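You operate a simulated robot arm through the tools that you are given. There is no shell and no other tool. Be economical: measure what you need, move in short steps, check, and stop when the job is done.

You run a simulated two-armed robot. Do the job below in one go: nothing can be reset, and whatever is moved stays where it is left.

JOB
On the top of the work table, fold the grey rag in half.

The check looks at the end state, three seconds after you hand in, the way a careful person would. Anything else that was tipped, shoved, dropped, spilled or broken makes it a failure. Flat cloth is picked up by pressing the open fingertips on it (5 to 10 N) and closing them slowly along it; thin cloth reads only 2 to 8 mm in the jaws.

ROBOT AND FRAMES
Two 7-joint arms with two-finger parallel grippers on one trunk, on a base that drives. Base frame: it is fixed to the floor where the robot stands at the start and does not move with it; the origin is under the middle of the robot, x ahead of it, y to its left, z up; the surface under the hand at the start is at about z = 0.8. Lengths are in m, angles in degrees, forces in N, time in s.
The left shoulder is at the start at [0.07, 0.133, 1.076], the right one opposite. With the tool pointing down near the work surface each hand reaches from about 0.2 to 0.66 m from the robot's upright axis, wherever it stands, measured 20 degrees to its own side. Places, roughly: top of the work table [0.6, 0.3, 0.8]. Payload 1.57 kg a hand.
Tool frame (each hand has its own): the origin (TCP) lies between the finger pads and is the grasp point; the fingertips stand 0.03 m ahead of it; z points along the fingers, y is the line along which they close. The gripper opens to 0.08 m. The fingers are 0.017 m wide and 0.012 m thick; the gripper's body (0.04 by 0.082 m) begins 0.08 m behind the TCP.
Orientation is told as [roll, pitch, yaw] about the base's x, y, z axes, in that order, counted from this pose: with the fingers straight down and closing along the base's y, the tool's x points along the base's -x, its y along +y and its z along -z.

CONTROLS
- The arms move only by the tool arm_command. It takes "left_deltas", "right_deltas" or both (then of equal length, played together; a hand with none holds still); each is a list of rows, each a list of 2 entries, a list of its own where there are three numbers: the shift along the tool's x, y, z in m, then the turn, a rotation vector about the tool's x, y, z in degrees. In form: [[[x, y, z], [wx, wy, wz]], ...]. A call has 1 to 12 rows; each row is the pose to reach, as a shift and turn from the pose commanded when the call began, along the tool's axes at that moment. "left_claw" and "right_claw" are, for a hand that has rows, the opening in per cent of the stroke, from 0 (shut) to 100 (fully open), set as the call begins (left out, the last holds). Rows are played at 5 a second. More than 0.05 m and 8.6 degrees between two rows, or a gripper value outside its range, and nothing of the call is played. A pose out of reach is approached as far as the arm can. The call stops where the force on the tool passes 40 N (or 10 N more than at its start, if that is more) or the arm is blocked; 0.2 s more then pass. Each finger travels about 0.153 m/s and halts on what it meets, pressing with about 32 N; the grip force reading is that of the motor and also rises with nothing between the fingers. The clock runs only during rows and for 0.2 s after the last one: add rows that repeat a pose to give the fingers time. It gives the time, the measured TCP pose, the force on the tool (base axes), the opening and the grip force at its end, in the units of the frame above (readings bear some noise), with the torque about the TCP (base axes, N m) and any sound that the robot's microphone picked up, and new pictures: "pictures" is both (left out), scene, wrist or none (wrist: the cameras of the hands that moved).
- Cameras (640 x 400 px; columns grow to the right, rows downward): "scene" is now at [0.1239, -0.0337, 1.2871]; the picture's right is [-0.41, -0.91, 0.00], its down [-0.66, 0.30, -0.69] and it looks along [0.63, -0.28, -0.72] (base axes); focal length 244 px, centre (320, 200). "left" rides on the left gripper at [0.072, 0.007, -0.122] in its tool frame; the picture's right is [-0.09, 1.00, 0.00], its down [-0.84, -0.08, -0.54] and it looks along [-0.54, -0.05, 0.84] (tool axes); focal length 238 px, centre (320, 200). "right" rides on the right gripper at [0.072, -0.007, -0.122] in its tool frame; the picture's right is [0.09, 1.00, 0.00], its down [-0.84, 0.08, -0.54] and it looks along [-0.54, 0.05, 0.84] (tool axes); focal length 238 px, centre (320, 200). There is no depth. A picture from a camera that has moved, and an enlarged one, comes with that camera's place and axes in the base frame and with its lens.
- slide_trunk(by): slides the trunk up (or, below 0, down) by that many m; the arms and the scene camera ride with it, the base frame stays. It gives what a move gives, with no picture.
- roll_base(legs): drives the robot by 1 to 6 legs, each [ahead, left, turn to the left] in m, m and degrees, along the robot's own axes; the way and the turn of a leg run together, so that a leg with both is an arc; at most 1.5 m and 180 degrees a leg. The arms and the cameras ride along, it lands a little off, and it stops where it bumps. It gives what a move gives, and a new picture of the scene camera.
- turn_head(pan, tilt): turns the head with the scene camera to pan (to the left, within 86 degrees either way) and tilt (down, from -29 to 69), counted from straight ahead of the robot. It gives what a move gives, and a new picture of the scene camera.
- enlarge(camera, box): a new picture of the part [left, top, right, bottom] of that camera's present view, enlarged. No time passes.
- sign_off(): hands the job in; it is judged then, once.

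Go step by step. Nothing tells you exact positions but the pictures and the camera data: compare them with the known pose of the tool, close in by small moves and look again before you grip or let go. The budget is 120 turns and 260 pictures, counting those below and the enlarged ones. Unless the task says otherwise, let go and move clear before handing in, and close with one line.

The tools are called after "Request:" as a command line: name --argument value ..., lists and objects as JSON in quotes. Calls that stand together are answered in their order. arm_command: Moves the arms, as the interface text tells. Its arguments: {"type":"object","properties":{"left_deltas":{"type":"array"},"left_claw":{"type":"number"},"right_deltas":{"type":"array"},"right_claw":{"type":"number"},"pictures":{"type":"string","enum":["both","scene","wrist","none"]}},"required":[]} The other tools are called the same way: slide_trunk (by) slides the trunk up or down; roll_base (legs) drives the base; turn_head (pan, tilt) turns the head that bears the scene camera; enlarge (camera, box) takes an enlarged picture of a part of a camera's view; sign_off () hands the job in.

At the start:

```text
time_s: 0.0
left_eef_pos: [0.4351, 0.1347, 0.9923]
left_ee_rot: [0.0, 0.1, 0.2]
left_force: [0.8, -0.1, 0.0]
left_ft_torque: [-0.01, 0.01, -0.02]
left_opening: 0.08
left_grasp_force: 0.0
right_eef_pos: [0.4493, -0.3155, 0.9467]
right_ee_rot: [0.0, 0.0, 0.0]
right_force: [-0.1, -0.5, -0.1]
right_ft_torque: [-0.02, -0.01, 0.02]
right_opening: 0.0799
right_grasp_force: 0.1
trunk travel left (down, up): [-0.65, 0.29]
robot x, y, heading: [0.0031, -0.0032, -0.1]
head pan, tilt: [-24.3, 46.4]
```

scene: 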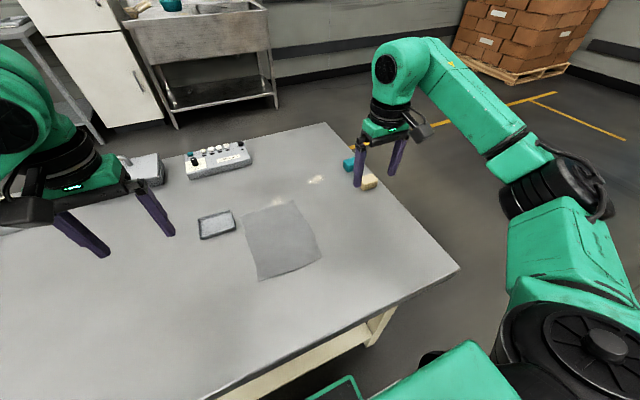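
right: 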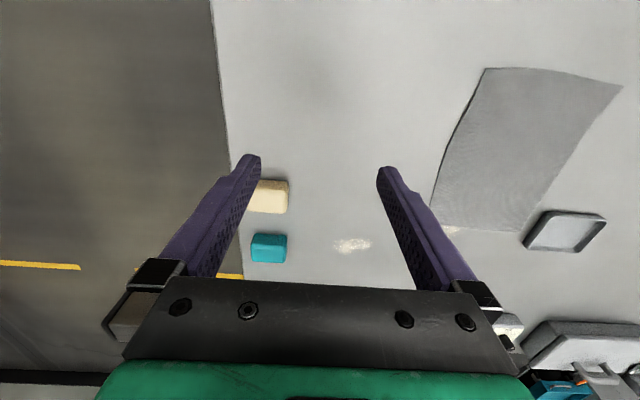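
left: 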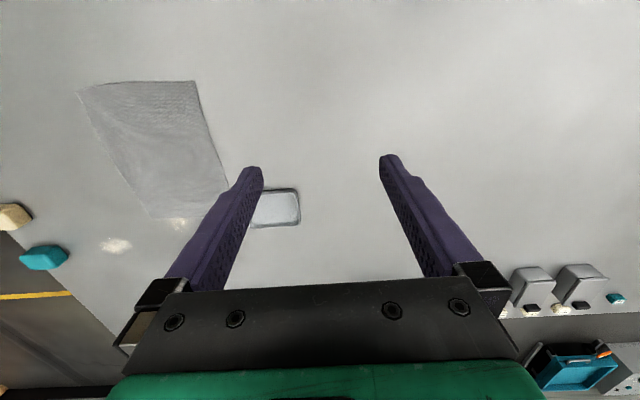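

I see the grey rag lying flat at roughly x 0.39–0.59, y −0.155 to −0.01, with a small dish just to its left. I'll look closer before choosing the fold.

Request:
enlarge --camera "scene" --box '[180, 140, 400, 300]'

Request:
enlarge --camera "left" --box '[40, 50, 320, 260]'

```text
2.50 times, centred on (290, 220) of scene
camera zoom: at [0.1239, -0.0337, 1.2871], right [-0.41, -0.91, 0.0], down [-0.66, 0.3, -0.69], along [0.63, -0.28, -0.72], focal length 610 px, centre (395, 150)
```

zoom: 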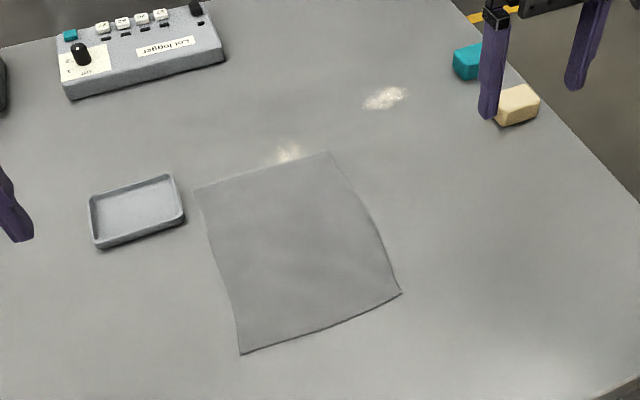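

```text
1.90 times, centred on (180, 155) of left
camera zoom: at [0.3636, 0.1424, 1.1154], right [0.09, 1.0, 0.0], down [0.84, -0.08, 0.54], along [0.54, -0.05, -0.84], focal length 454 px, centre (587, 286)
```

zoom: 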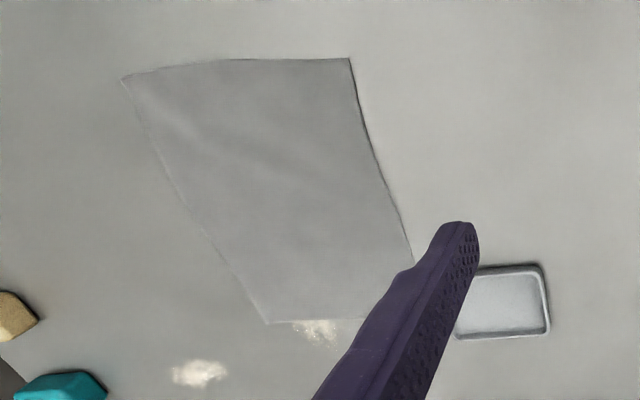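

The rag's corners come out near (0.384,−0.010), (0.383,−0.158), (0.58,−0.157) and (0.586,−0.010). I'll fold the near edge onto the far edge with both hands closing along y, and take the left near corner first.

Request:
arm_command --left_deltas '[[[0.01, -0.042, 0.015], [0, 0, 0]], [[0.02, -0.084, 0.03], [0, 0, 0]], [[0.03, -0.126, 0.05], [0, 0, 0]], [[0.041, -0.167, 0.075], [0, 0, 0]], [[0.041, -0.167, 0.11], [0, 0, 0]], [[0.041, -0.167, 0.11], [0, 0, 0]]]' --left_claw 30

```text
time_s: 1.4
left_eef_pos: [0.3935, -0.033, 0.8819]
left_ee_rot: [0.0, -0.1, -0.1]
left_force: [-0.8, 0.3, -0.4]
left_ft_torque: [0.04, -0.05, -0.03]
left_opening: 0.024
left_grasp_force: 0.0
right_eef_pos: [0.4506, -0.3171, 0.9477]
right_ee_rot: [0.0, 0.0, 0.0]
right_force: [-0.9, 0.5, 0.8]
right_ft_torque: [0.0, 0.02, 0.04]
right_opening: 0.0798
right_grasp_force: 0.0
trunk travel left (down, up): [-0.65, 0.29]
robot x, y, heading: [-0.0006, -0.0027, -0.2]
head pan, tilt: [-24.3, 46.4]
camera scene: at [0.1237, -0.0342, 1.2871], right [-0.41, -0.91, 0.0], down [-0.66, 0.3, -0.69], along [0.63, -0.28, -0.72], focal length 244 px, centre (320, 200)
camera left: at [0.3219, -0.0256, 1.0046], right [0.09, 1.0, 0.0], down [0.84, -0.08, 0.54], along [0.54, -0.05, -0.84], focal length 238 px, centre (320, 200)
```

scene: 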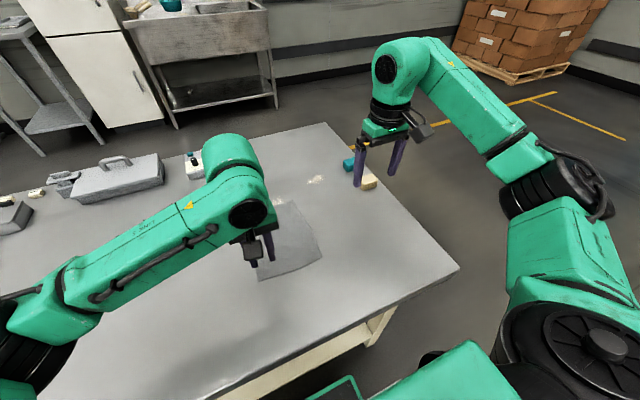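
left: 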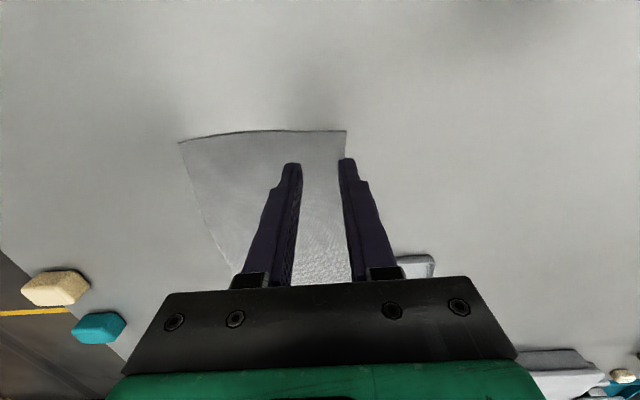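

The left hand sits over the near-left corner as planned. I'll lower it until it's just above the cloth.

Request:
arm_command --left_deltas '[[[-0.001, 0, 0.025], [0, 0, 0]], [[-0.002, 0, 0.04], [0, 0, 0]], [[-0.002, 0, 0.047], [0, 0, 0]], [[-0.002, 0, 0.047], [0, 0, 0]]]' --pictures "wrist"

```text
time_s: 2.4
left_eef_pos: [0.3956, -0.0318, 0.8362]
left_ee_rot: [0.0, 0.0, 0.1]
left_force: [-0.1, 0.5, 0.1]
left_ft_torque: [0.01, 0.03, 0.01]
left_opening: 0.0237
left_grasp_force: 0.1
right_eef_pos: [0.4504, -0.3164, 0.9473]
right_ee_rot: [0.0, 0.0, -0.1]
right_force: [-0.5, -0.9, 0.0]
right_ft_torque: [-0.05, -0.02, -0.03]
right_opening: 0.0799
right_grasp_force: 0.0
trunk travel left (down, up): [-0.65, 0.29]
robot x, y, heading: [-0.0016, -0.003, 0.0]
head pan, tilt: [-24.3, 46.4]
camera left: at [0.324, -0.0251, 0.9585], right [0.09, 1.0, 0.0], down [0.84, -0.08, 0.54], along [0.54, -0.05, -0.84], focal length 238 px, centre (320, 200)
```

left: 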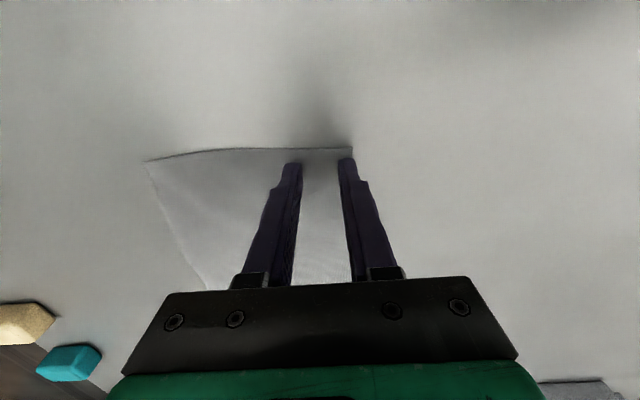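

The tips are about 6 mm above the table, near the corner. I'll keep lowering in small steps until I read contact.

Request:
arm_command --left_deltas '[[[0, -0.001, 0.003], [0, 0, 0]], [[0, -0.001, 0.005], [0, 0, 0]], [[0, -0.001, 0.006], [0, 0, 0]], [[0, -0.001, 0.006], [0, 0, 0]]]' --pictures "none"

```text
time_s: 3.4
left_eef_pos: [0.3949, -0.0326, 0.8316]
left_ee_rot: [-0.1, -0.2, 0.1]
left_force: [3.7, -1.1, 17.4]
left_ft_torque: [0.05, -0.03, -0.02]
left_opening: 0.0241
left_grasp_force: 0.0
right_eef_pos: [0.4495, -0.3152, 0.9489]
right_ee_rot: [-0.1, -0.1, 0.0]
right_force: [0.0, -1.2, 0.1]
right_ft_torque: [-0.02, 0.04, 0.01]
right_opening: 0.0797
right_grasp_force: 0.0
trunk travel left (down, up): [-0.65, 0.29]
robot x, y, heading: [-0.0016, 0.0008, 0.1]
head pan, tilt: [-24.3, 46.4]
```

Contact reads 17 N, which is a bit high. I'll back off 1 mm and start closing in stages.

Request:
arm_command --left_deltas '[[[0, 0, -0.001], [0, 0, 0]], [[0, 0, -0.001], [0, 0, 0]]]' --pictures "none"

Request:
arm_command --left_deltas '[[[0, 0, 0], [0, 0, 0]], [[0, 0, 0], [0, 0, 0]]]' --left_claw 20 --pictures "wrist"

```text
time_s: 4.0
left_eef_pos: [0.3945, -0.0325, 0.8312]
left_ee_rot: [0.0, 0.0, 0.1]
left_force: [0.6, -0.2, 12.1]
left_ft_torque: [0.03, -0.03, -0.01]
left_opening: 0.0244
left_grasp_force: 0.0
right_eef_pos: [0.4499, -0.3159, 0.9494]
right_ee_rot: [0.1, -0.2, 0.0]
right_force: [0.2, -0.7, 0.4]
right_ft_torque: [-0.02, -0.02, -0.01]
right_opening: 0.0799
right_grasp_force: 0.1
trunk travel left (down, up): [-0.65, 0.29]
robot x, y, heading: [-0.0015, 0.0018, 0.0]
head pan, tilt: [-24.3, 46.4]
```

```text
time_s: 4.6
left_eef_pos: [0.3939, -0.0327, 0.8313]
left_ee_rot: [0.0, -0.1, -0.1]
left_force: [0.2, 0.2, 10.7]
left_ft_torque: [-0.01, 0.03, -0.03]
left_opening: 0.0151
left_grasp_force: 0.1
right_eef_pos: [0.4502, -0.3159, 0.9471]
right_ee_rot: [-0.1, -0.1, -0.1]
right_force: [0.4, 0.6, -0.4]
right_ft_torque: [0.01, -0.02, 0.0]
right_opening: 0.0799
right_grasp_force: 0.1
trunk travel left (down, up): [-0.65, 0.29]
robot x, y, heading: [-0.0003, -0.0031, -0.0]
head pan, tilt: [-24.3, 46.4]
camera left: at [0.3226, -0.0257, 0.9542], right [0.09, 1.0, 0.0], down [0.84, -0.08, 0.54], along [0.54, -0.05, -0.84], focal length 238 px, centre (320, 200)
```

left: 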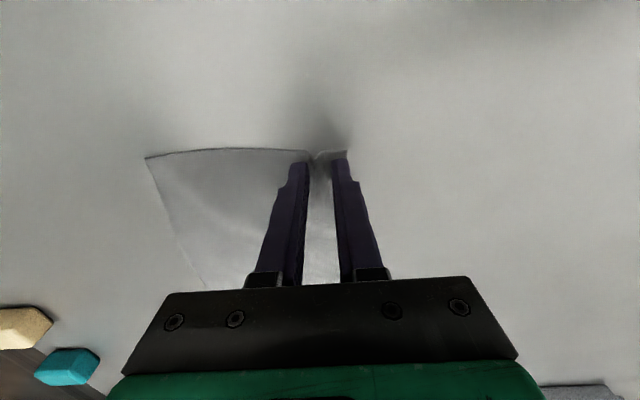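

The cloth is gathering between the tips. I'll keep closing.

Request:
arm_command --left_deltas '[[[0, 0, 0], [0, 0, 0]], [[0, 0, 0], [0, 0, 0]]]' --left_claw 10 --pictures "none"

Request:
arm_command --left_deltas '[[[0, 0, 0], [0, 0, 0]], [[0, 0, 0], [0, 0, 0]], [[0, 0, 0], [0, 0, 0]]]' --left_claw 0 --pictures "wrist"

```text
time_s: 5.2
left_eef_pos: [0.3942, -0.0331, 0.8315]
left_ee_rot: [0.0, 0.0, 0.1]
left_force: [-1.2, -0.3, 10.2]
left_ft_torque: [0.03, 0.05, 0.01]
left_opening: 0.0071
left_grasp_force: 0.1
right_eef_pos: [0.4499, -0.315, 0.9478]
right_ee_rot: [0.1, -0.1, 0.0]
right_force: [-0.4, 0.2, -0.1]
right_ft_torque: [0.03, 0.0, -0.02]
right_opening: 0.0799
right_grasp_force: 0.1
trunk travel left (down, up): [-0.65, 0.29]
robot x, y, heading: [0.0018, -0.0014, 0.1]
head pan, tilt: [-24.3, 46.4]
```

```text
time_s: 6.0
left_eef_pos: [0.3942, -0.0329, 0.8323]
left_ee_rot: [0.0, 0.0, 0.1]
left_force: [-0.6, 0.1, 8.7]
left_ft_torque: [0.01, 0.0, -0.01]
left_opening: 0.0019
left_grasp_force: 23.0
right_eef_pos: [0.4485, -0.3165, 0.9485]
right_ee_rot: [-0.1, -0.1, -0.1]
right_force: [0.0, -0.2, 1.0]
right_ft_torque: [0.0, -0.02, 0.01]
right_opening: 0.0802
right_grasp_force: 0.0
trunk travel left (down, up): [-0.65, 0.29]
robot x, y, heading: [-0.0013, -0.0028, 0.0]
head pan, tilt: [-24.3, 46.4]
camera left: at [0.3228, -0.0257, 0.9543], right [0.09, 1.0, 0.0], down [0.84, -0.08, 0.54], along [0.54, -0.05, -0.84], focal length 238 px, centre (320, 200)
```

left: 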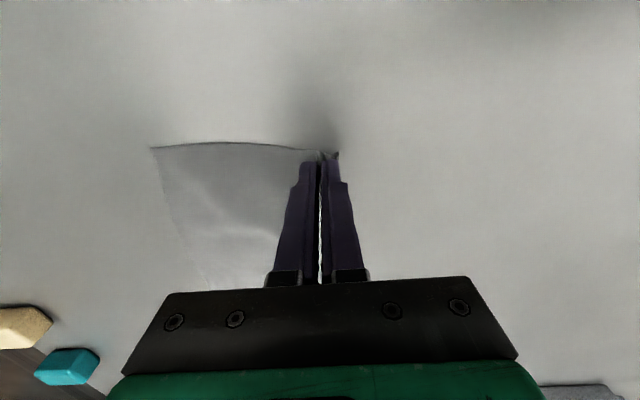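

The left grip holds cloth at about 2 mm. I'll lift it a little and lean the left hand outward to make room for the right hand, then check the scene.

Request:
arm_command --left_deltas '[[[0, 0, -0.006], [0, 0, 0]], [[0, 0, -0.008], [8, 0, 0]], [[0, 0, -0.008], [8, 0, 0]]]' --pictures "both"

Request:
enlarge --camera "scene" --box '[180, 140, 400, 300]'

```text
time_s: 6.8
left_eef_pos: [0.3966, -0.0344, 0.8383]
left_ee_rot: [-8.0, 0.1, 0.1]
left_force: [-0.3, -1.0, 0.2]
left_ft_torque: [0.03, -0.04, -0.03]
left_opening: 0.0018
left_grasp_force: 23.7
right_eef_pos: [0.4498, -0.3176, 0.9477]
right_ee_rot: [0.1, 0.0, 0.0]
right_force: [1.1, -0.1, 0.1]
right_ft_torque: [0.0, -0.01, 0.03]
right_opening: 0.08
right_grasp_force: 0.0
trunk travel left (down, up): [-0.65, 0.29]
robot x, y, heading: [0.0003, -0.002, -0.1]
head pan, tilt: [-24.3, 46.4]
camera scene: at [0.1242, -0.0346, 1.287], right [-0.41, -0.91, 0.0], down [-0.66, 0.3, -0.69], along [0.63, -0.28, -0.72], focal length 244 px, centre (320, 200)
camera left: at [0.3244, -0.0094, 0.9593], right [0.09, 0.99, -0.14], down [0.84, 0.0, 0.55], along [0.54, -0.17, -0.83], focal length 238 px, centre (320, 200)
```

scene: 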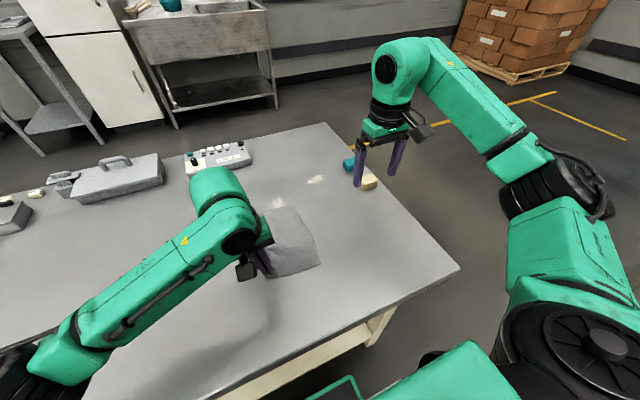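
left: 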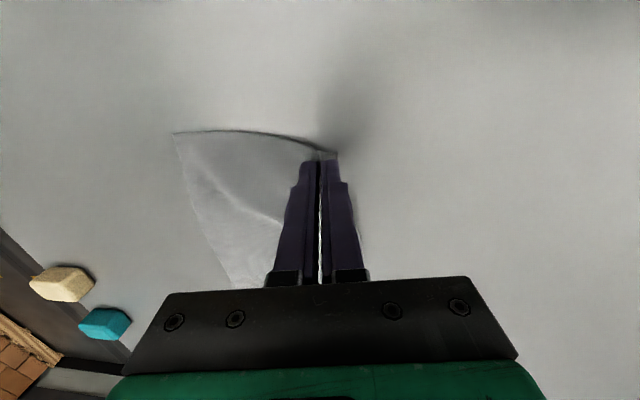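

```text
2.50 times, centred on (290, 220) of scene
camera zoom: at [0.1242, -0.0346, 1.287], right [-0.41, -0.91, 0.0], down [-0.66, 0.3, -0.69], along [0.63, -0.28, -0.72], focal length 610 px, centre (395, 150)
```

zoom: 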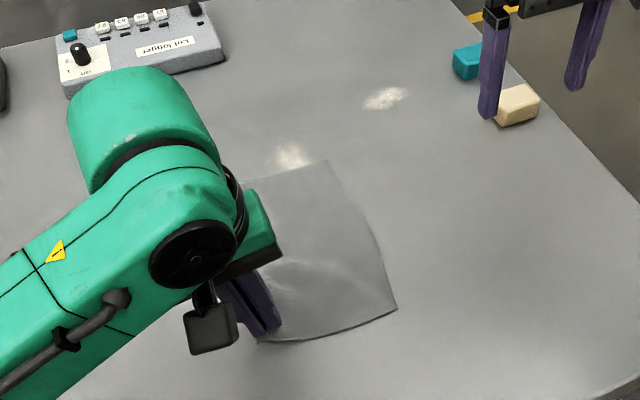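

The left hand holds the cloth and the near-right corner is now about (0.373,−0.146). I'll lean the left hand out further and bring the right hand in above that corner.

Request:
arm_command --left_deltas '[[[0, 0, 0], [4, 0, 0]], [[0, 0, 0], [8, 0, 0]], [[0, 0, 0], [8, 0, 0]], [[0, 0, 0], [8, 0, 0]], [[0, 0, 0], [8, 0, 0]], [[0, 0, 0], [8, 0, 0]]]' --right_deltas '[[[0.015, 0.04, 0.01], [0, 0, 0]], [[0.03, 0.08, 0.02], [0, 0, 0]], [[0.045, 0.115, 0.03], [0, 0, 0]], [[0.06, 0.15, 0.05], [0, 0, 0]], [[0.066, 0.171, 0.066], [0, 0, 0]], [[0.066, 0.171, 0.066], [0, 0, 0]]]' --right_claw 27

```text
time_s: 8.2
left_eef_pos: [0.3963, -0.0338, 0.8381]
left_ee_rot: [-16.0, 0.0, 0.1]
left_force: [-1.5, -0.2, -0.3]
left_ft_torque: [0.02, 0.02, 0.0]
left_opening: 0.0018
left_grasp_force: 23.8
right_eef_pos: [0.3834, -0.1446, 0.8822]
right_ee_rot: [-0.1, 0.0, 0.0]
right_force: [0.5, -0.4, -0.3]
right_ft_torque: [-0.02, -0.02, 0.02]
right_opening: 0.0214
right_grasp_force: 0.0
trunk travel left (down, up): [-0.65, 0.29]
robot x, y, heading: [0.0034, -0.0022, -0.2]
head pan, tilt: [-24.3, 46.4]
camera scene: at [0.1237, -0.034, 1.2871], right [-0.41, -0.91, 0.0], down [-0.66, 0.3, -0.69], along [0.63, -0.28, -0.72], focal length 244 px, centre (320, 200)
camera right: at [0.3114, -0.1499, 1.0053], right [-0.09, 1.0, 0.0], down [0.84, 0.08, 0.54], along [0.54, 0.05, -0.84], focal length 238 px, centre (320, 200)
camera left: at [0.3247, 0.0074, 0.9551], right [0.09, 0.96, -0.27], down [0.84, 0.08, 0.54], along [0.54, -0.28, -0.79], focal length 238 px, centre (320, 200)
```

scene: 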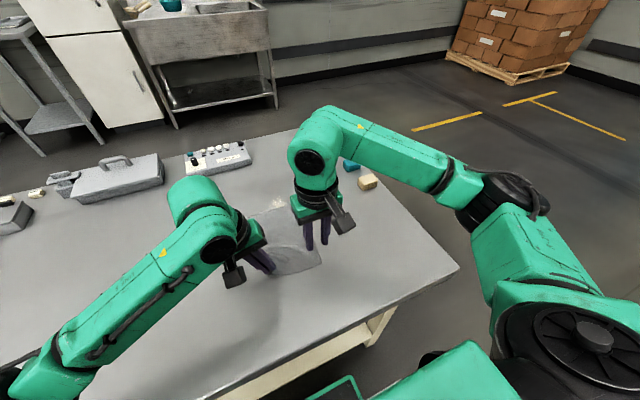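
right: 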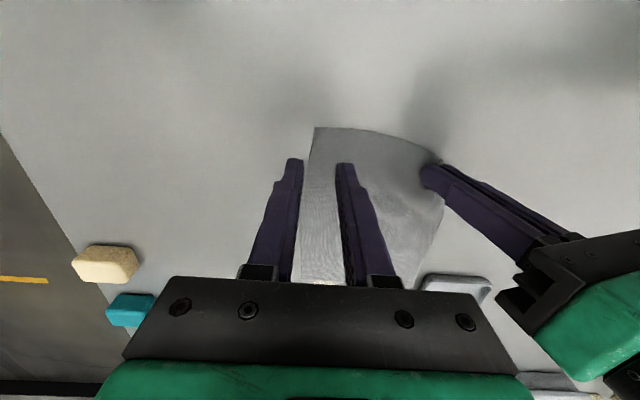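
left: 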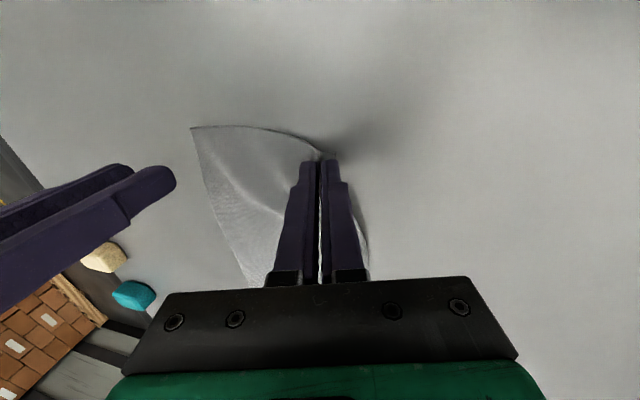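

There's plenty of clearance between the hands, and the corner is near (0.370,−0.149). I'll shift the right hand 2 cm inward and lower it to just above the cloth.

Request:
arm_command --right_deltas '[[[0, 0.01, 0.015], [0, 0, 0]], [[0, 0.02, 0.03], [0, 0, 0]], [[0, 0.02, 0.04], [0, 0, 0]], [[0, 0.02, 0.046], [0, 0, 0]], [[0, 0.02, 0.046], [0, 0, 0]]]' --pictures "wrist"

```text
time_s: 9.4
left_eef_pos: [0.396, -0.0338, 0.8394]
left_ee_rot: [-16.0, 0.0, 0.0]
left_force: [-0.6, -0.9, -0.4]
left_ft_torque: [0.01, -0.01, -0.01]
left_opening: 0.0021
left_grasp_force: 23.2
right_eef_pos: [0.3845, -0.1244, 0.8355]
right_ee_rot: [0.0, -0.1, 0.1]
right_force: [-0.7, -0.7, 1.7]
right_ft_torque: [-0.01, 0.02, 0.03]
right_opening: 0.0215
right_grasp_force: 0.1
trunk travel left (down, up): [-0.65, 0.29]
robot x, y, heading: [0.0013, 0.0014, -0.1]
head pan, tilt: [-24.3, 46.4]
camera right: at [0.3119, -0.1298, 0.9586], right [-0.09, 1.0, 0.0], down [0.84, 0.08, 0.54], along [0.54, 0.05, -0.84], focal length 238 px, centre (320, 200)
```

right: 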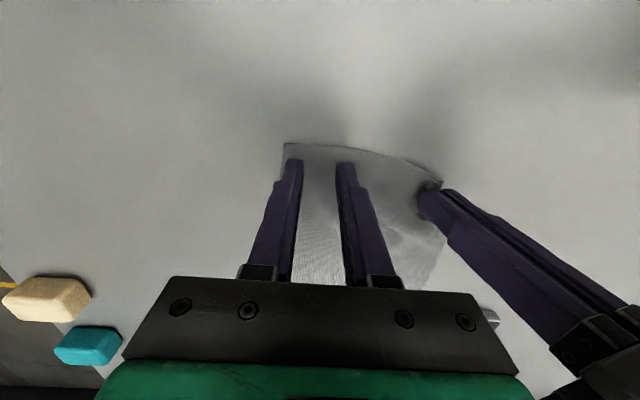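

The position is good. I'll press down, moving 3 mm closer to the edge.

Request:
arm_command --right_deltas '[[[0.003, 0, 0.002], [0, 0, 0]], [[0.003, 0, 0.004], [0, 0, 0]], [[0.003, 0, 0.005], [0, 0, 0]], [[0.003, 0, 0.005], [0, 0, 0]]]' --pictures "none"

```text
time_s: 10.4
left_eef_pos: [0.3956, -0.0329, 0.8402]
left_ee_rot: [-16.0, 0.1, 0.2]
left_force: [0.1, 0.9, 0.7]
left_ft_torque: [0.01, 0.04, -0.01]
left_opening: 0.0015
left_grasp_force: 23.2
right_eef_pos: [0.3799, -0.1243, 0.8314]
right_ee_rot: [0.0, -0.1, 0.0]
right_force: [1.3, -0.1, 6.0]
right_ft_torque: [-0.05, 0.01, 0.0]
right_opening: 0.0216
right_grasp_force: 0.1
trunk travel left (down, up): [-0.65, 0.29]
robot x, y, heading: [0.0016, 0.0018, -0.1]
head pan, tilt: [-24.3, 46.4]
```

Force is 6 N, which is in range. I'll close in stages while drifting slightly inward so the cloth isn't stretched.

Request:
arm_command --right_deltas '[[[0, 0.002, 0.0005], [0, 0, 0]], [[0, 0.002, 0.0005], [0, 0, 0]]]' --right_claw 18 --pictures "none"

Request:
arm_command --right_deltas '[[[0, 0.003, 0], [0, 0, 0]], [[0, 0.003, 0], [0, 0, 0]]]' --right_claw 9 --pictures "wrist"

Request:
arm_command --right_deltas '[[[0, 0, 0], [0, 0, 0]], [[0, 0, 0], [0, 0, 0]], [[0, 0, 0], [0, 0, 0]]]' --right_claw 0 --pictures "wrist"

```text
time_s: 11.0
left_eef_pos: [0.3947, -0.032, 0.8395]
left_ee_rot: [-16.0, -0.1, 0.1]
left_force: [-0.1, -0.1, 0.0]
left_ft_torque: [0.03, 0.01, 0.0]
left_opening: 0.0017
left_grasp_force: 23.4
right_eef_pos: [0.3802, -0.1246, 0.8316]
right_ee_rot: [0.0, -0.1, 0.0]
right_force: [0.4, -2.5, 15.2]
right_ft_torque: [-0.08, 0.01, 0.03]
right_opening: 0.0145
right_grasp_force: 0.1
trunk travel left (down, up): [-0.65, 0.29]
robot x, y, heading: [0.002, -0.0026, -0.1]
head pan, tilt: [-24.3, 46.4]
```

```text
time_s: 11.6
left_eef_pos: [0.3955, -0.0331, 0.8398]
left_ee_rot: [-15.9, -0.1, 0.1]
left_force: [-0.1, -0.4, 0.1]
left_ft_torque: [0.03, 0.01, -0.01]
left_opening: 0.0018
left_grasp_force: 23.4
right_eef_pos: [0.3797, -0.1209, 0.8307]
right_ee_rot: [0.0, -0.2, 0.0]
right_force: [0.2, -3.1, 18.5]
right_ft_torque: [-0.13, 0.06, -0.03]
right_opening: 0.0079
right_grasp_force: 0.5
trunk travel left (down, up): [-0.65, 0.29]
robot x, y, heading: [0.0013, 0.0009, -0.1]
head pan, tilt: [-24.3, 46.4]
camera right: at [0.3078, -0.1256, 0.954], right [-0.09, 1.0, 0.0], down [0.84, 0.08, 0.54], along [0.54, 0.05, -0.84], focal length 238 px, centre (320, 200)
```

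right: 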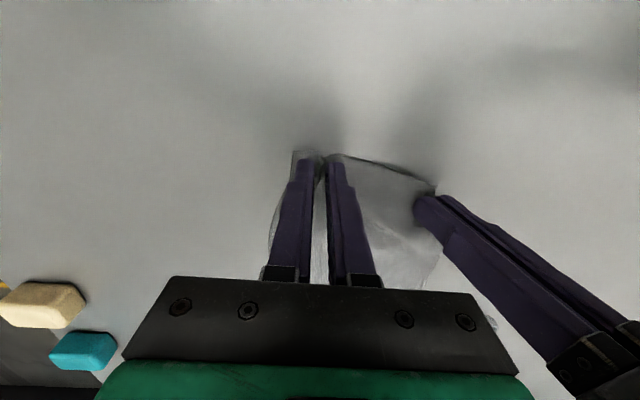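

```text
time_s: 12.4
left_eef_pos: [0.3952, -0.033, 0.839]
left_ee_rot: [-16.1, -0.1, 0.0]
left_force: [-0.6, -3.1, -0.1]
left_ft_torque: [-0.1, -0.01, 0.02]
left_opening: 0.0017
left_grasp_force: 23.8
right_eef_pos: [0.3799, -0.12, 0.8319]
right_ee_rot: [0.0, -0.2, 0.0]
right_force: [0.9, 2.9, 19.5]
right_ft_torque: [0.06, 0.04, 0.03]
right_opening: 0.002
right_grasp_force: 24.1
trunk travel left (down, up): [-0.65, 0.29]
robot x, y, heading: [0.0025, -0.001, -0.2]
head pan, tilt: [-24.3, 46.4]
camera right: at [0.3078, -0.1249, 0.954], right [-0.09, 1.0, 0.0], down [0.84, 0.08, 0.54], along [0.54, 0.05, -0.84], focal length 238 px, centre (320, 200)
```

right: 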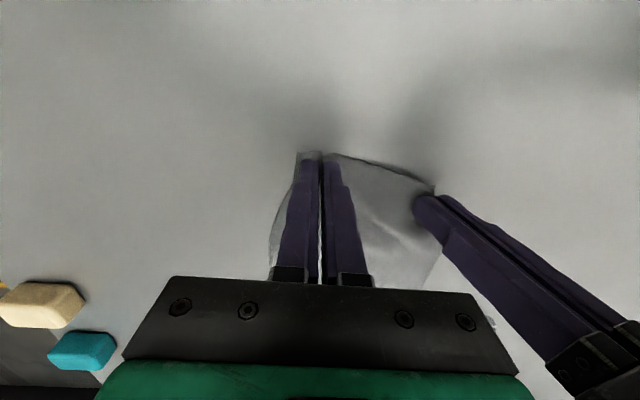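

Both hands hold the near edge, with about 2 mm of cloth in each. I'll lift them together along the first third of a fold arc and look.

Request:
arm_command --left_deltas '[[[-0.002, -0.002, -0.007], [0, 0, 0]], [[-0.006, -0.0052, -0.0183], [0, 0, 0]], [[-0.013, -0.0088, -0.031], [0, 0, 0]], [[-0.022, -0.0119, -0.0413], [0, 0, 0]], [[-0.035, -0.0146, -0.051], [0, 0, 0]], [[-0.0475, -0.0168, -0.0586], [0, 0, 0]], [[-0.0475, -0.0168, -0.0586], [0, 0, 0]]]' --right_deltas '[[[-0.002, 0, -0.014], [0, 0, 0]], [[-0.006, 0, -0.027], [0, 0, 0]], [[-0.013, 0, -0.04], [0, 0, 0]], [[-0.022, 0, -0.051], [0, 0, 0]], [[-0.035, 0, -0.061], [0, 0, 0]], [[-0.0475, 0, -0.069], [0, 0, 0]], [[-0.0475, 0, -0.069], [0, 0, 0]]]'

Request:
enlarge --camera "scene" --box '[180, 140, 400, 300]'

```text
time_s: 14.0
left_eef_pos: [0.4434, -0.0334, 0.897]
left_ee_rot: [-16.0, 0.0, 0.1]
left_force: [0.3, -3.3, 0.5]
left_ft_torque: [-0.09, 0.0, 0.01]
left_opening: 0.0016
left_grasp_force: 23.6
right_eef_pos: [0.4285, -0.1213, 0.8985]
right_ee_rot: [0.0, 0.0, 0.0]
right_force: [0.4, 3.1, -0.3]
right_ft_torque: [0.08, 0.0, -0.01]
right_opening: 0.0021
right_grasp_force: 23.5
trunk travel left (down, up): [-0.65, 0.29]
robot x, y, heading: [0.0007, 0.0018, 0.2]
head pan, tilt: [-24.3, 46.4]
camera scene: at [0.1236, -0.0336, 1.2872], right [-0.41, -0.91, 0.0], down [-0.66, 0.3, -0.69], along [0.63, -0.28, -0.72], focal length 244 px, centre (320, 200)
camera right: at [0.3569, -0.126, 1.0211], right [-0.09, 1.0, 0.0], down [0.84, 0.08, 0.54], along [0.54, 0.05, -0.84], focal length 238 px, centre (320, 200)
camera left: at [0.3719, 0.0076, 1.0136], right [0.09, 0.96, -0.28], down [0.84, 0.08, 0.54], along [0.54, -0.28, -0.79], focal length 238 px, centre (320, 200)
```

scene: 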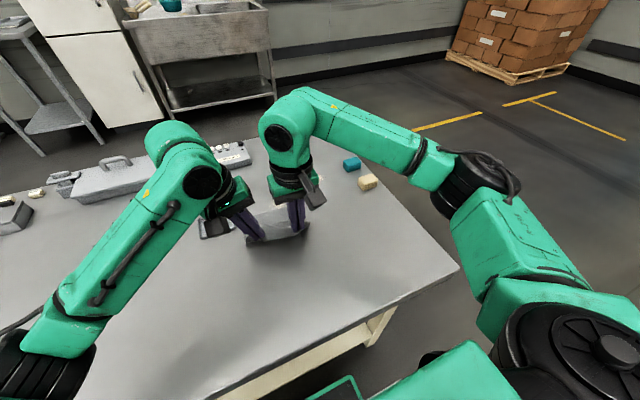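
right: 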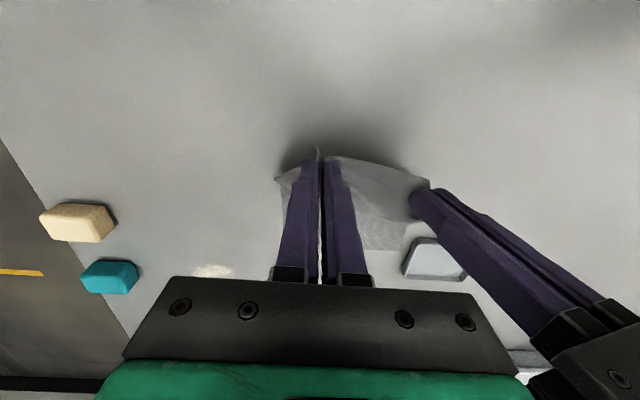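
left: 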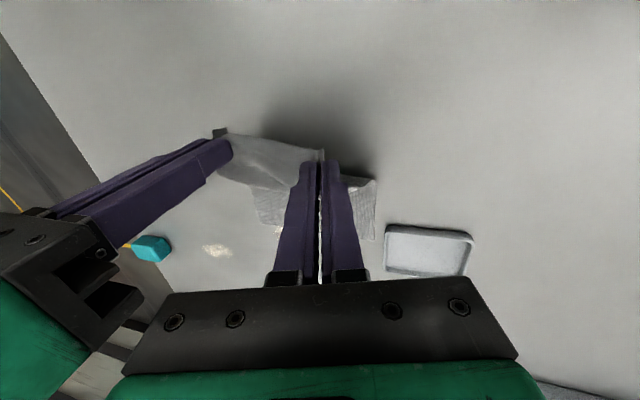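

```text
2.50 times, centred on (290, 220) of scene
camera zoom: at [0.1236, -0.0336, 1.2872], right [-0.41, -0.91, 0.0], down [-0.66, 0.3, -0.69], along [0.63, -0.28, -0.72], focal length 610 px, centre (395, 150)
```

zoom: 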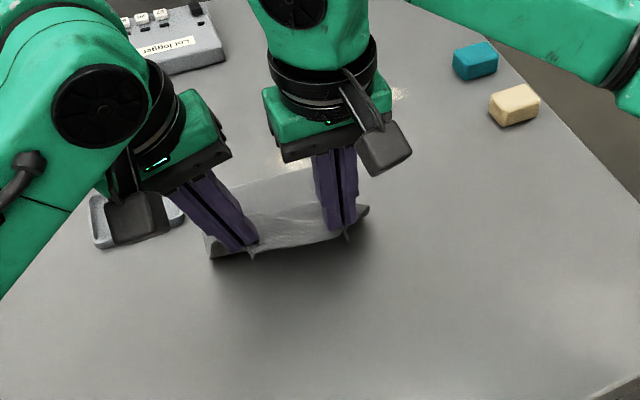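

The cloth lifts cleanly and the far half is still lying flat. I'll carry the edge over the top, easing the hands 4 mm together.

Request:
arm_command --left_deltas '[[[-0.016, -0.005, -0.005], [0, 0, 0]], [[-0.031, -0.0066, -0.0085], [0, 0, 0]], [[-0.0475, -0.0068, -0.0095], [0, 0, 0]], [[-0.064, -0.0063, -0.0075], [0, 0, 0]], [[-0.08, -0.0055, -0.0047], [0, 0, 0]], [[-0.095, -0.004, 0.001], [0, 0, 0]], [[-0.1085, -0.0016, 0.0088], [0, 0, 0]], [[-0.1085, -0.0016, 0.0088], [0, 0, 0]]]' --right_deltas '[[[-0.016, 0, -0.006], [0, 0, 0]], [[-0.031, 0, -0.01], [0, 0, 0]], [[-0.0475, 0, -0.011], [0, 0, 0]], [[-0.064, 0, -0.009], [0, 0, 0]], [[-0.08, 0, -0.006], [0, 0, 0]], [[-0.095, 0, 0], [0, 0, 0]], [[-0.1085, 0, 0.008], [0, 0, 0]], [[-0.1085, 0, 0.008], [0, 0, 0]]]'

Request:
enlarge --camera "scene" --box '[180, 140, 400, 300]'

```text
time_s: 15.8
left_eef_pos: [0.5526, -0.0371, 0.8919]
left_ee_rot: [-16.0, 0.0, 0.1]
left_force: [0.4, 0.0, -0.2]
left_ft_torque: [0.01, -0.01, 0.0]
left_opening: 0.0019
left_grasp_force: 23.6
right_eef_pos: [0.5377, -0.1194, 0.8905]
right_ee_rot: [0.1, -0.1, 0.0]
right_force: [-0.6, 0.6, 0.3]
right_ft_torque: [-0.01, 0.0, 0.04]
right_opening: 0.0022
right_grasp_force: 24.0
trunk travel left (down, up): [-0.65, 0.29]
robot x, y, heading: [-0.0003, 0.0019, 0.2]
head pan, tilt: [-24.3, 46.4]
camera scene: at [0.1234, -0.0337, 1.2872], right [-0.41, -0.91, 0.0], down [-0.66, 0.3, -0.69], along [0.63, -0.28, -0.72], focal length 244 px, centre (320, 200)
camera right: at [0.4659, -0.1246, 1.0133], right [-0.09, 1.0, 0.0], down [0.84, 0.08, 0.54], along [0.54, 0.05, -0.84], focal length 238 px, centre (320, 200)
camera left: at [0.4811, 0.0037, 1.0078], right [0.09, 0.96, -0.27], down [0.84, 0.08, 0.54], along [0.54, -0.28, -0.79], focal length 238 px, centre (320, 200)
```

scene: 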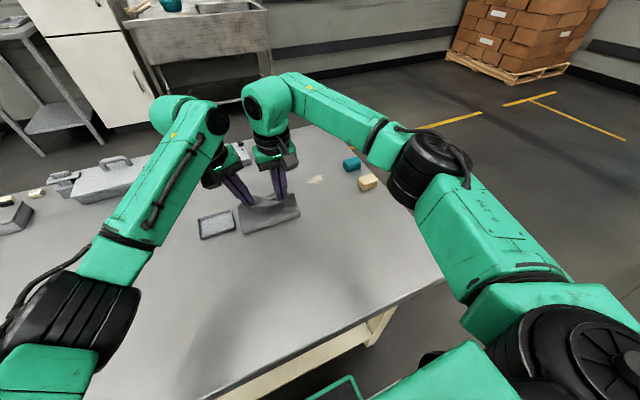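
right: 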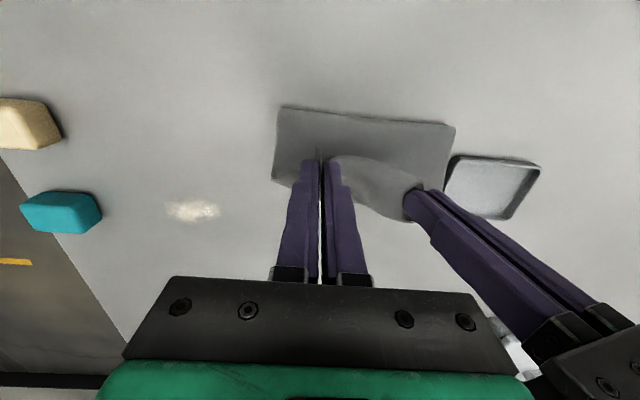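
left: 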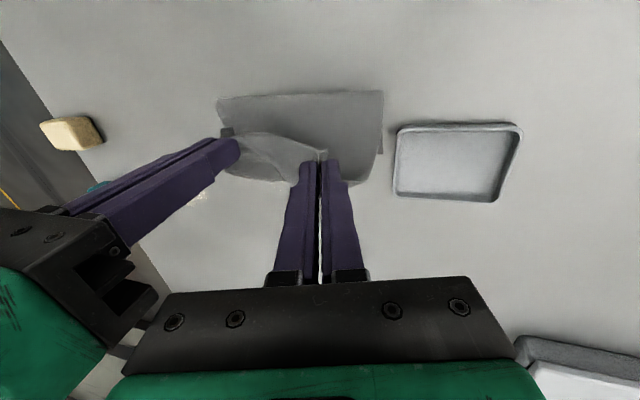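

```text
2.50 times, centred on (290, 220) of scene
camera zoom: at [0.1234, -0.0337, 1.2872], right [-0.41, -0.91, 0.0], down [-0.66, 0.3, -0.69], along [0.63, -0.28, -0.72], focal length 610 px, centre (395, 150)
```

zoom: 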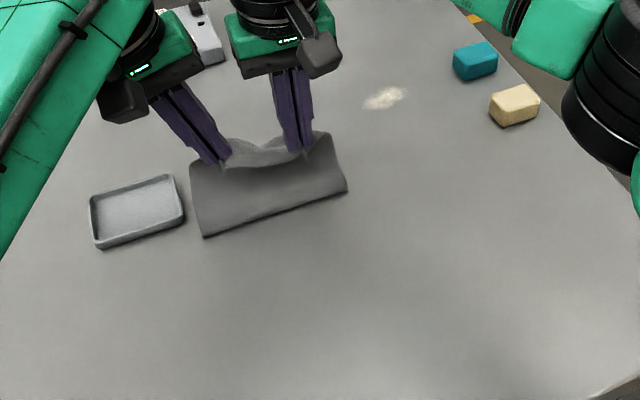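

The fold is forming but the fold line looks to be near x≈0.515, so I need to find the far edge before setting down. I'll look closer.

Request:
enlarge --camera "right" --box '[240, 80, 500, 250]'

Request:
enlarge --camera "left" --box '[180, 70, 440, 240]'

Request:
enlarge --camera "scene" --box '[220, 160, 330, 240]'

```text
2.35 times, centred on (370, 165) of right
camera zoom: at [0.4659, -0.1246, 1.0133], right [-0.09, 1.0, 0.0], down [0.84, 0.08, 0.54], along [0.54, 0.05, -0.84], focal length 561 px, centre (202, 282)
```

zoom: 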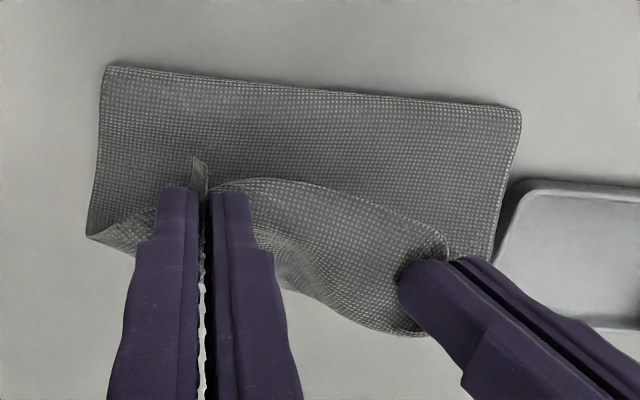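

```text
2.35 times, centred on (310, 155) of left
camera zoom: at [0.4811, 0.0037, 1.0078], right [0.09, 0.96, -0.27], down [0.84, 0.08, 0.54], along [0.54, -0.28, -0.79], focal length 561 px, centre (344, 306)
```

zoom: 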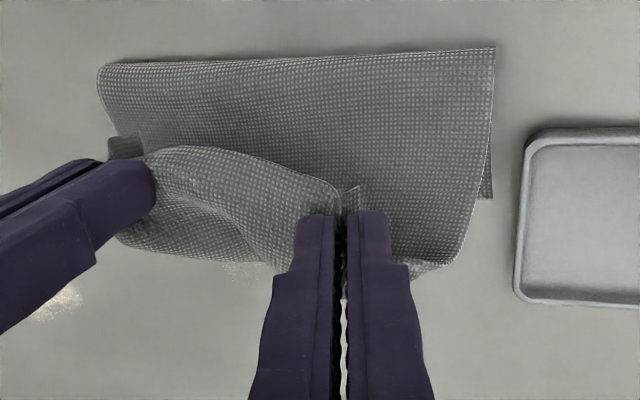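

```text
5.00 times, centred on (275, 200) of scene
camera zoom: at [0.1234, -0.0337, 1.2872], right [-0.41, -0.91, 0.0], down [-0.66, 0.3, -0.69], along [0.63, -0.28, -0.72], focal length 1221 px, centre (545, 200)
```

zoom: 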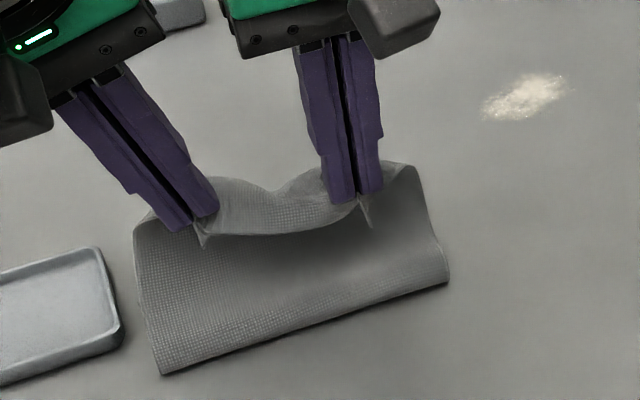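

The held edge still points toward +x out of the jaws, so the sheet has made an S and the fold line crept forward. I'll back up to hang the near half vertically over the mid-line, so the far half lies flat again, and look.

Request:
arm_command --left_deltas '[[[0.02, -0.0055, -0.0192], [0, 0, 0]], [[0.045, -0.0077, -0.0269], [0, 0, 0]], [[0.07, -0.0083, -0.0288], [0, 0, 0]], [[0.083, -0.0083, -0.0288], [0, 0, 0]], [[0.083, -0.0083, -0.0288], [0, 0, 0]]]' --right_deltas '[[[0.02, 0, -0.02], [0, 0, 0]], [[0.045, 0, -0.028], [0, 0, 0]], [[0.07, 0, -0.03], [0, 0, 0]], [[0.083, 0, -0.03], [0, 0, 0]], [[0.083, 0, -0.03], [0, 0, 0]]]'

Request:
enlarge --camera "scene" --box '[200, 150, 350, 260]'

Request:
enlarge --camera "right" --box '[240, 100, 500, 300]'

```text
time_s: 17.0
left_eef_pos: [0.4701, -0.0373, 0.922]
left_ee_rot: [-16.0, 0.1, 0.1]
left_force: [0.6, -0.6, 0.5]
left_ft_torque: [0.05, -0.03, -0.01]
left_opening: 0.0019
left_grasp_force: 23.4
right_eef_pos: [0.456, -0.1201, 0.9196]
right_ee_rot: [0.0, 0.0, 0.0]
right_force: [0.0, 0.9, -0.4]
right_ft_torque: [0.0, 0.04, 0.0]
right_opening: 0.0019
right_grasp_force: 23.3
trunk travel left (down, up): [-0.65, 0.29]
robot x, y, heading: [0.0026, 0.0015, -0.0]
head pan, tilt: [-24.3, 46.4]
camera scene: at [0.1244, -0.0338, 1.2871], right [-0.41, -0.91, 0.0], down [-0.66, 0.3, -0.69], along [0.63, -0.28, -0.72], focal length 244 px, centre (320, 200)
camera right: at [0.3837, -0.1256, 1.0432], right [-0.09, 1.0, 0.0], down [0.84, 0.08, 0.54], along [0.54, 0.05, -0.84], focal length 238 px, centre (320, 200)
camera left: at [0.3984, 0.0039, 1.0378], right [0.09, 0.96, -0.27], down [0.84, 0.08, 0.54], along [0.54, -0.28, -0.79], focal length 238 px, centre (320, 200)
```

scene: 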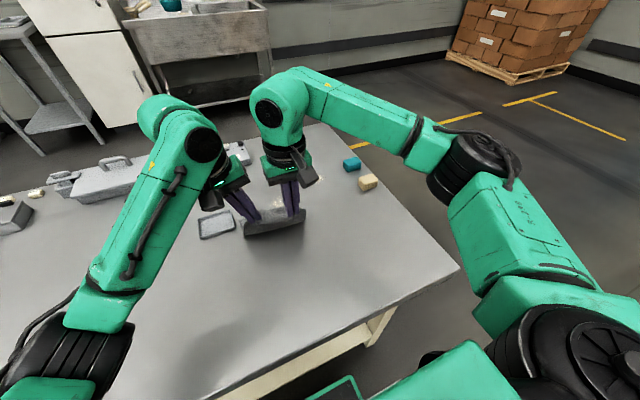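
right: 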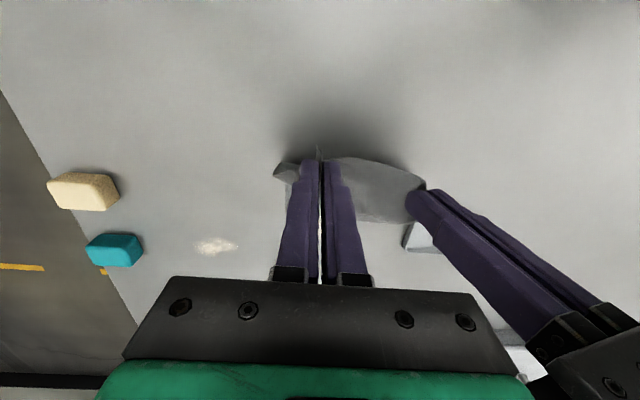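
left: 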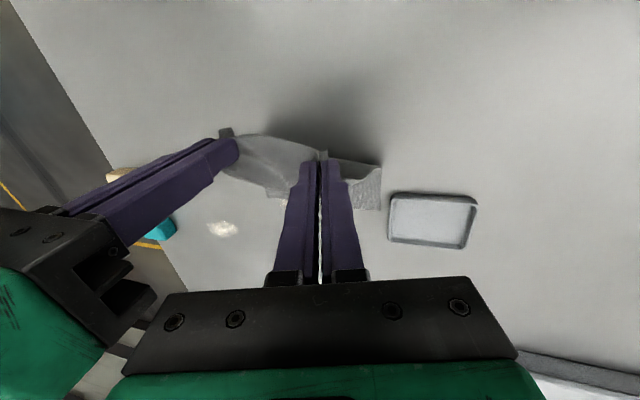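

```text
3.64 times, centred on (275, 205) of scene
camera zoom: at [0.1244, -0.0338, 1.2871], right [-0.41, -0.91, 0.0], down [-0.66, 0.3, -0.69], along [0.63, -0.28, -0.72], focal length 888 px, centre (484, 182)
```

zoom: 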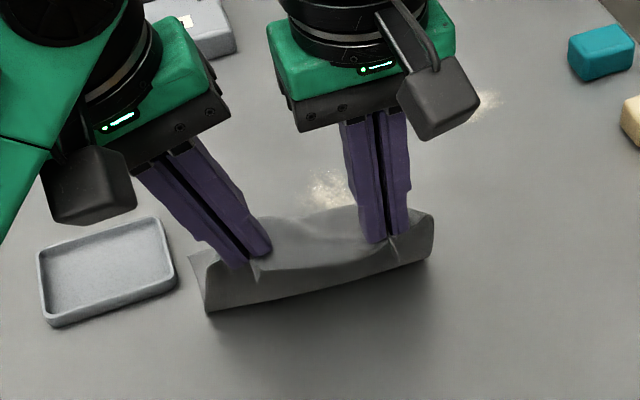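

```text
2.00 times, centred on (370, 200) of right
camera zoom: at [0.3837, -0.1256, 1.0432], right [-0.09, 1.0, 0.0], down [0.84, 0.08, 0.54], along [0.54, 0.05, -0.84], focal length 477 px, centre (220, 200)
```

zoom: 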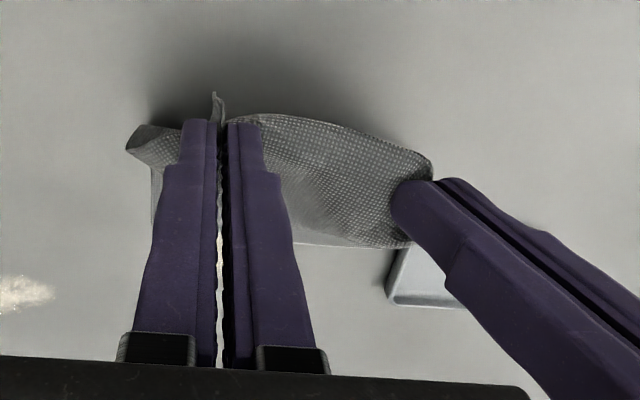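

The far edge lies at about x≈0.563 and the slack sits in a hump because the jaws point the cloth forward. I'll back up a little and pitch the fingers toward the robot so the cloth leaves the jaws downward.

Request:
arm_command --left_deltas '[[[0.006, -0.001, -0.003], [0, 8, 0]], [[0.012, -0.002, -0.006], [0, 16, 0]], [[0.018, -0.002, -0.008], [0, 24, 0]], [[0.02, -0.002, -0.008], [0, 32, 0]], [[0.02, -0.002, -0.008], [0, 40, 0]], [[0.02, -0.002, -0.008], [0, 40, 0]]]' --right_deltas '[[[0.006, 0, -0.003], [0, 8, 0]], [[0.012, 0, -0.006], [0, 16, 0]], [[0.018, 0, -0.008], [0, 24, 0]], [[0.02, 0, -0.008], [0, 32, 0]], [[0.02, 0, -0.008], [0, 40, 0]], [[0.02, 0, -0.008], [0, 40, 0]]]'

Request:
enlarge --camera "scene" --box '[200, 150, 350, 260]'

```text
time_s: 18.4
left_eef_pos: [0.449, -0.0374, 0.9309]
left_ee_rot: [-20.2, 36.2, -12.1]
left_force: [0.0, -3.2, -0.5]
left_ft_torque: [-0.02, -0.03, 0.06]
left_opening: 0.0014
left_grasp_force: 23.6
left hand out of reach, approached as far as the arm can: row 5
right_eef_pos: [0.4335, -0.1207, 0.9304]
right_ee_rot: [0.2, 39.9, 0.1]
right_force: [0.7, 4.0, -0.1]
right_ft_torque: [0.03, -0.01, -0.12]
right_opening: 0.002
right_grasp_force: 23.7
trunk travel left (down, up): [-0.65, 0.29]
robot x, y, heading: [0.0026, -0.0003, -0.1]
head pan, tilt: [-24.3, 46.4]
camera scene: at [0.1235, -0.0344, 1.2872], right [-0.41, -0.91, 0.0], down [-0.66, 0.3, -0.69], along [0.63, -0.28, -0.72], focal length 244 px, centre (320, 200)
camera right: at [0.4576, -0.1261, 1.0703], right [-0.07, 1.0, 0.06], down [0.99, 0.08, -0.12], along [-0.13, 0.05, -0.99], focal length 238 px, centre (320, 200)
camera left: at [0.468, 0.0086, 1.0648], right [0.07, 0.94, -0.33], down [0.99, -0.1, -0.06], along [-0.09, -0.32, -0.94], focal length 238 px, centre (320, 200)
```

scene: 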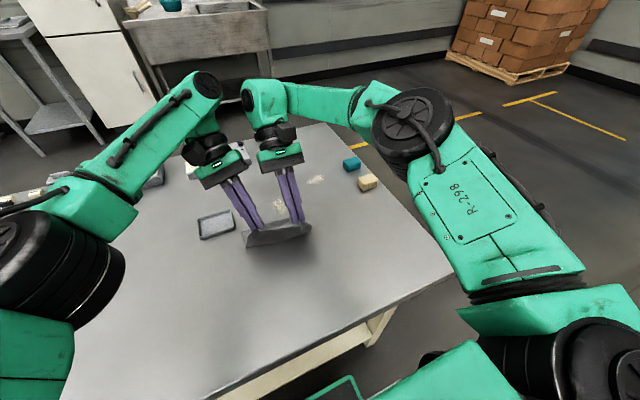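
right: 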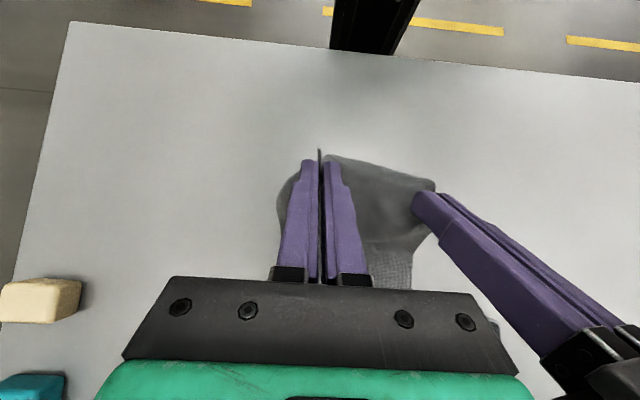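
left: 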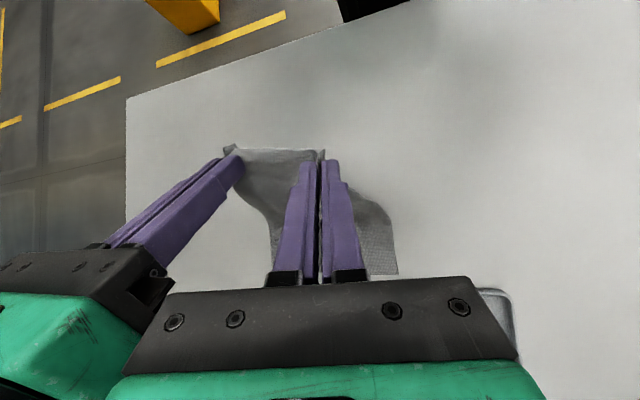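

```text
3.64 times, centred on (275, 205) of scene
camera zoom: at [0.1235, -0.0344, 1.2872], right [-0.41, -0.91, 0.0], down [-0.66, 0.3, -0.69], along [0.63, -0.28, -0.72], focal length 888 px, centre (484, 182)
```

zoom: 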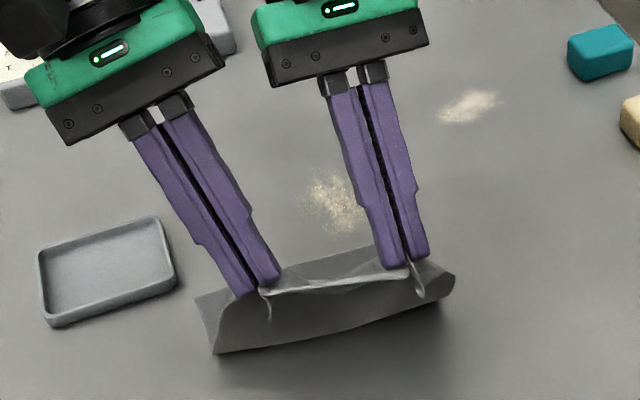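

Pitching works, but the left arm is at its limit, so to move forward with this tilt I'd need the base closer. I'll look down to see how much room there is between the base and the table.

Request:
turn_head --pan 0 --tilt 69

```text
time_s: 19.3
left_eef_pos: [0.4491, -0.0369, 0.931]
left_ee_rot: [-20.2, 36.3, -12.1]
left_force: [-0.6, -3.9, -0.6]
left_ft_torque: [-0.05, -0.04, 0.09]
left_opening: 0.0021
left_grasp_force: 23.3
right_eef_pos: [0.4348, -0.1202, 0.9301]
right_ee_rot: [-0.1, 40.0, 0.0]
right_force: [0.6, 3.4, 1.4]
right_ft_torque: [0.05, -0.02, -0.09]
right_opening: 0.0017
right_grasp_force: 23.8
trunk travel left (down, up): [-0.65, 0.29]
robot x, y, heading: [0.0015, 0.0019, 0.1]
head pan, tilt: [0.0, 68.8]
camera scene: at [0.1069, -0.0007, 1.2602], right [0.0, -1.0, 0.0], down [-0.93, 0.0, -0.36], along [0.36, 0.0, -0.93], focal length 244 px, centre (320, 200)
```

scene: 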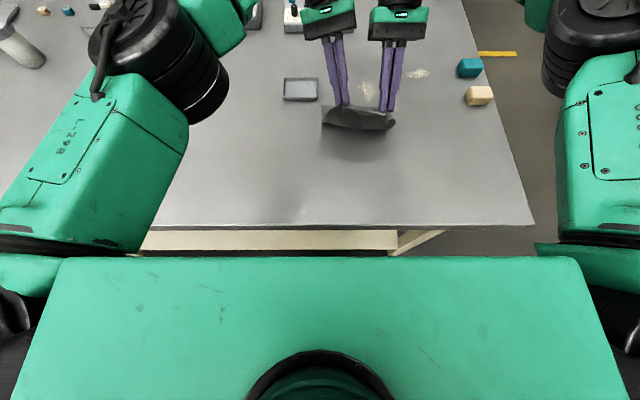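

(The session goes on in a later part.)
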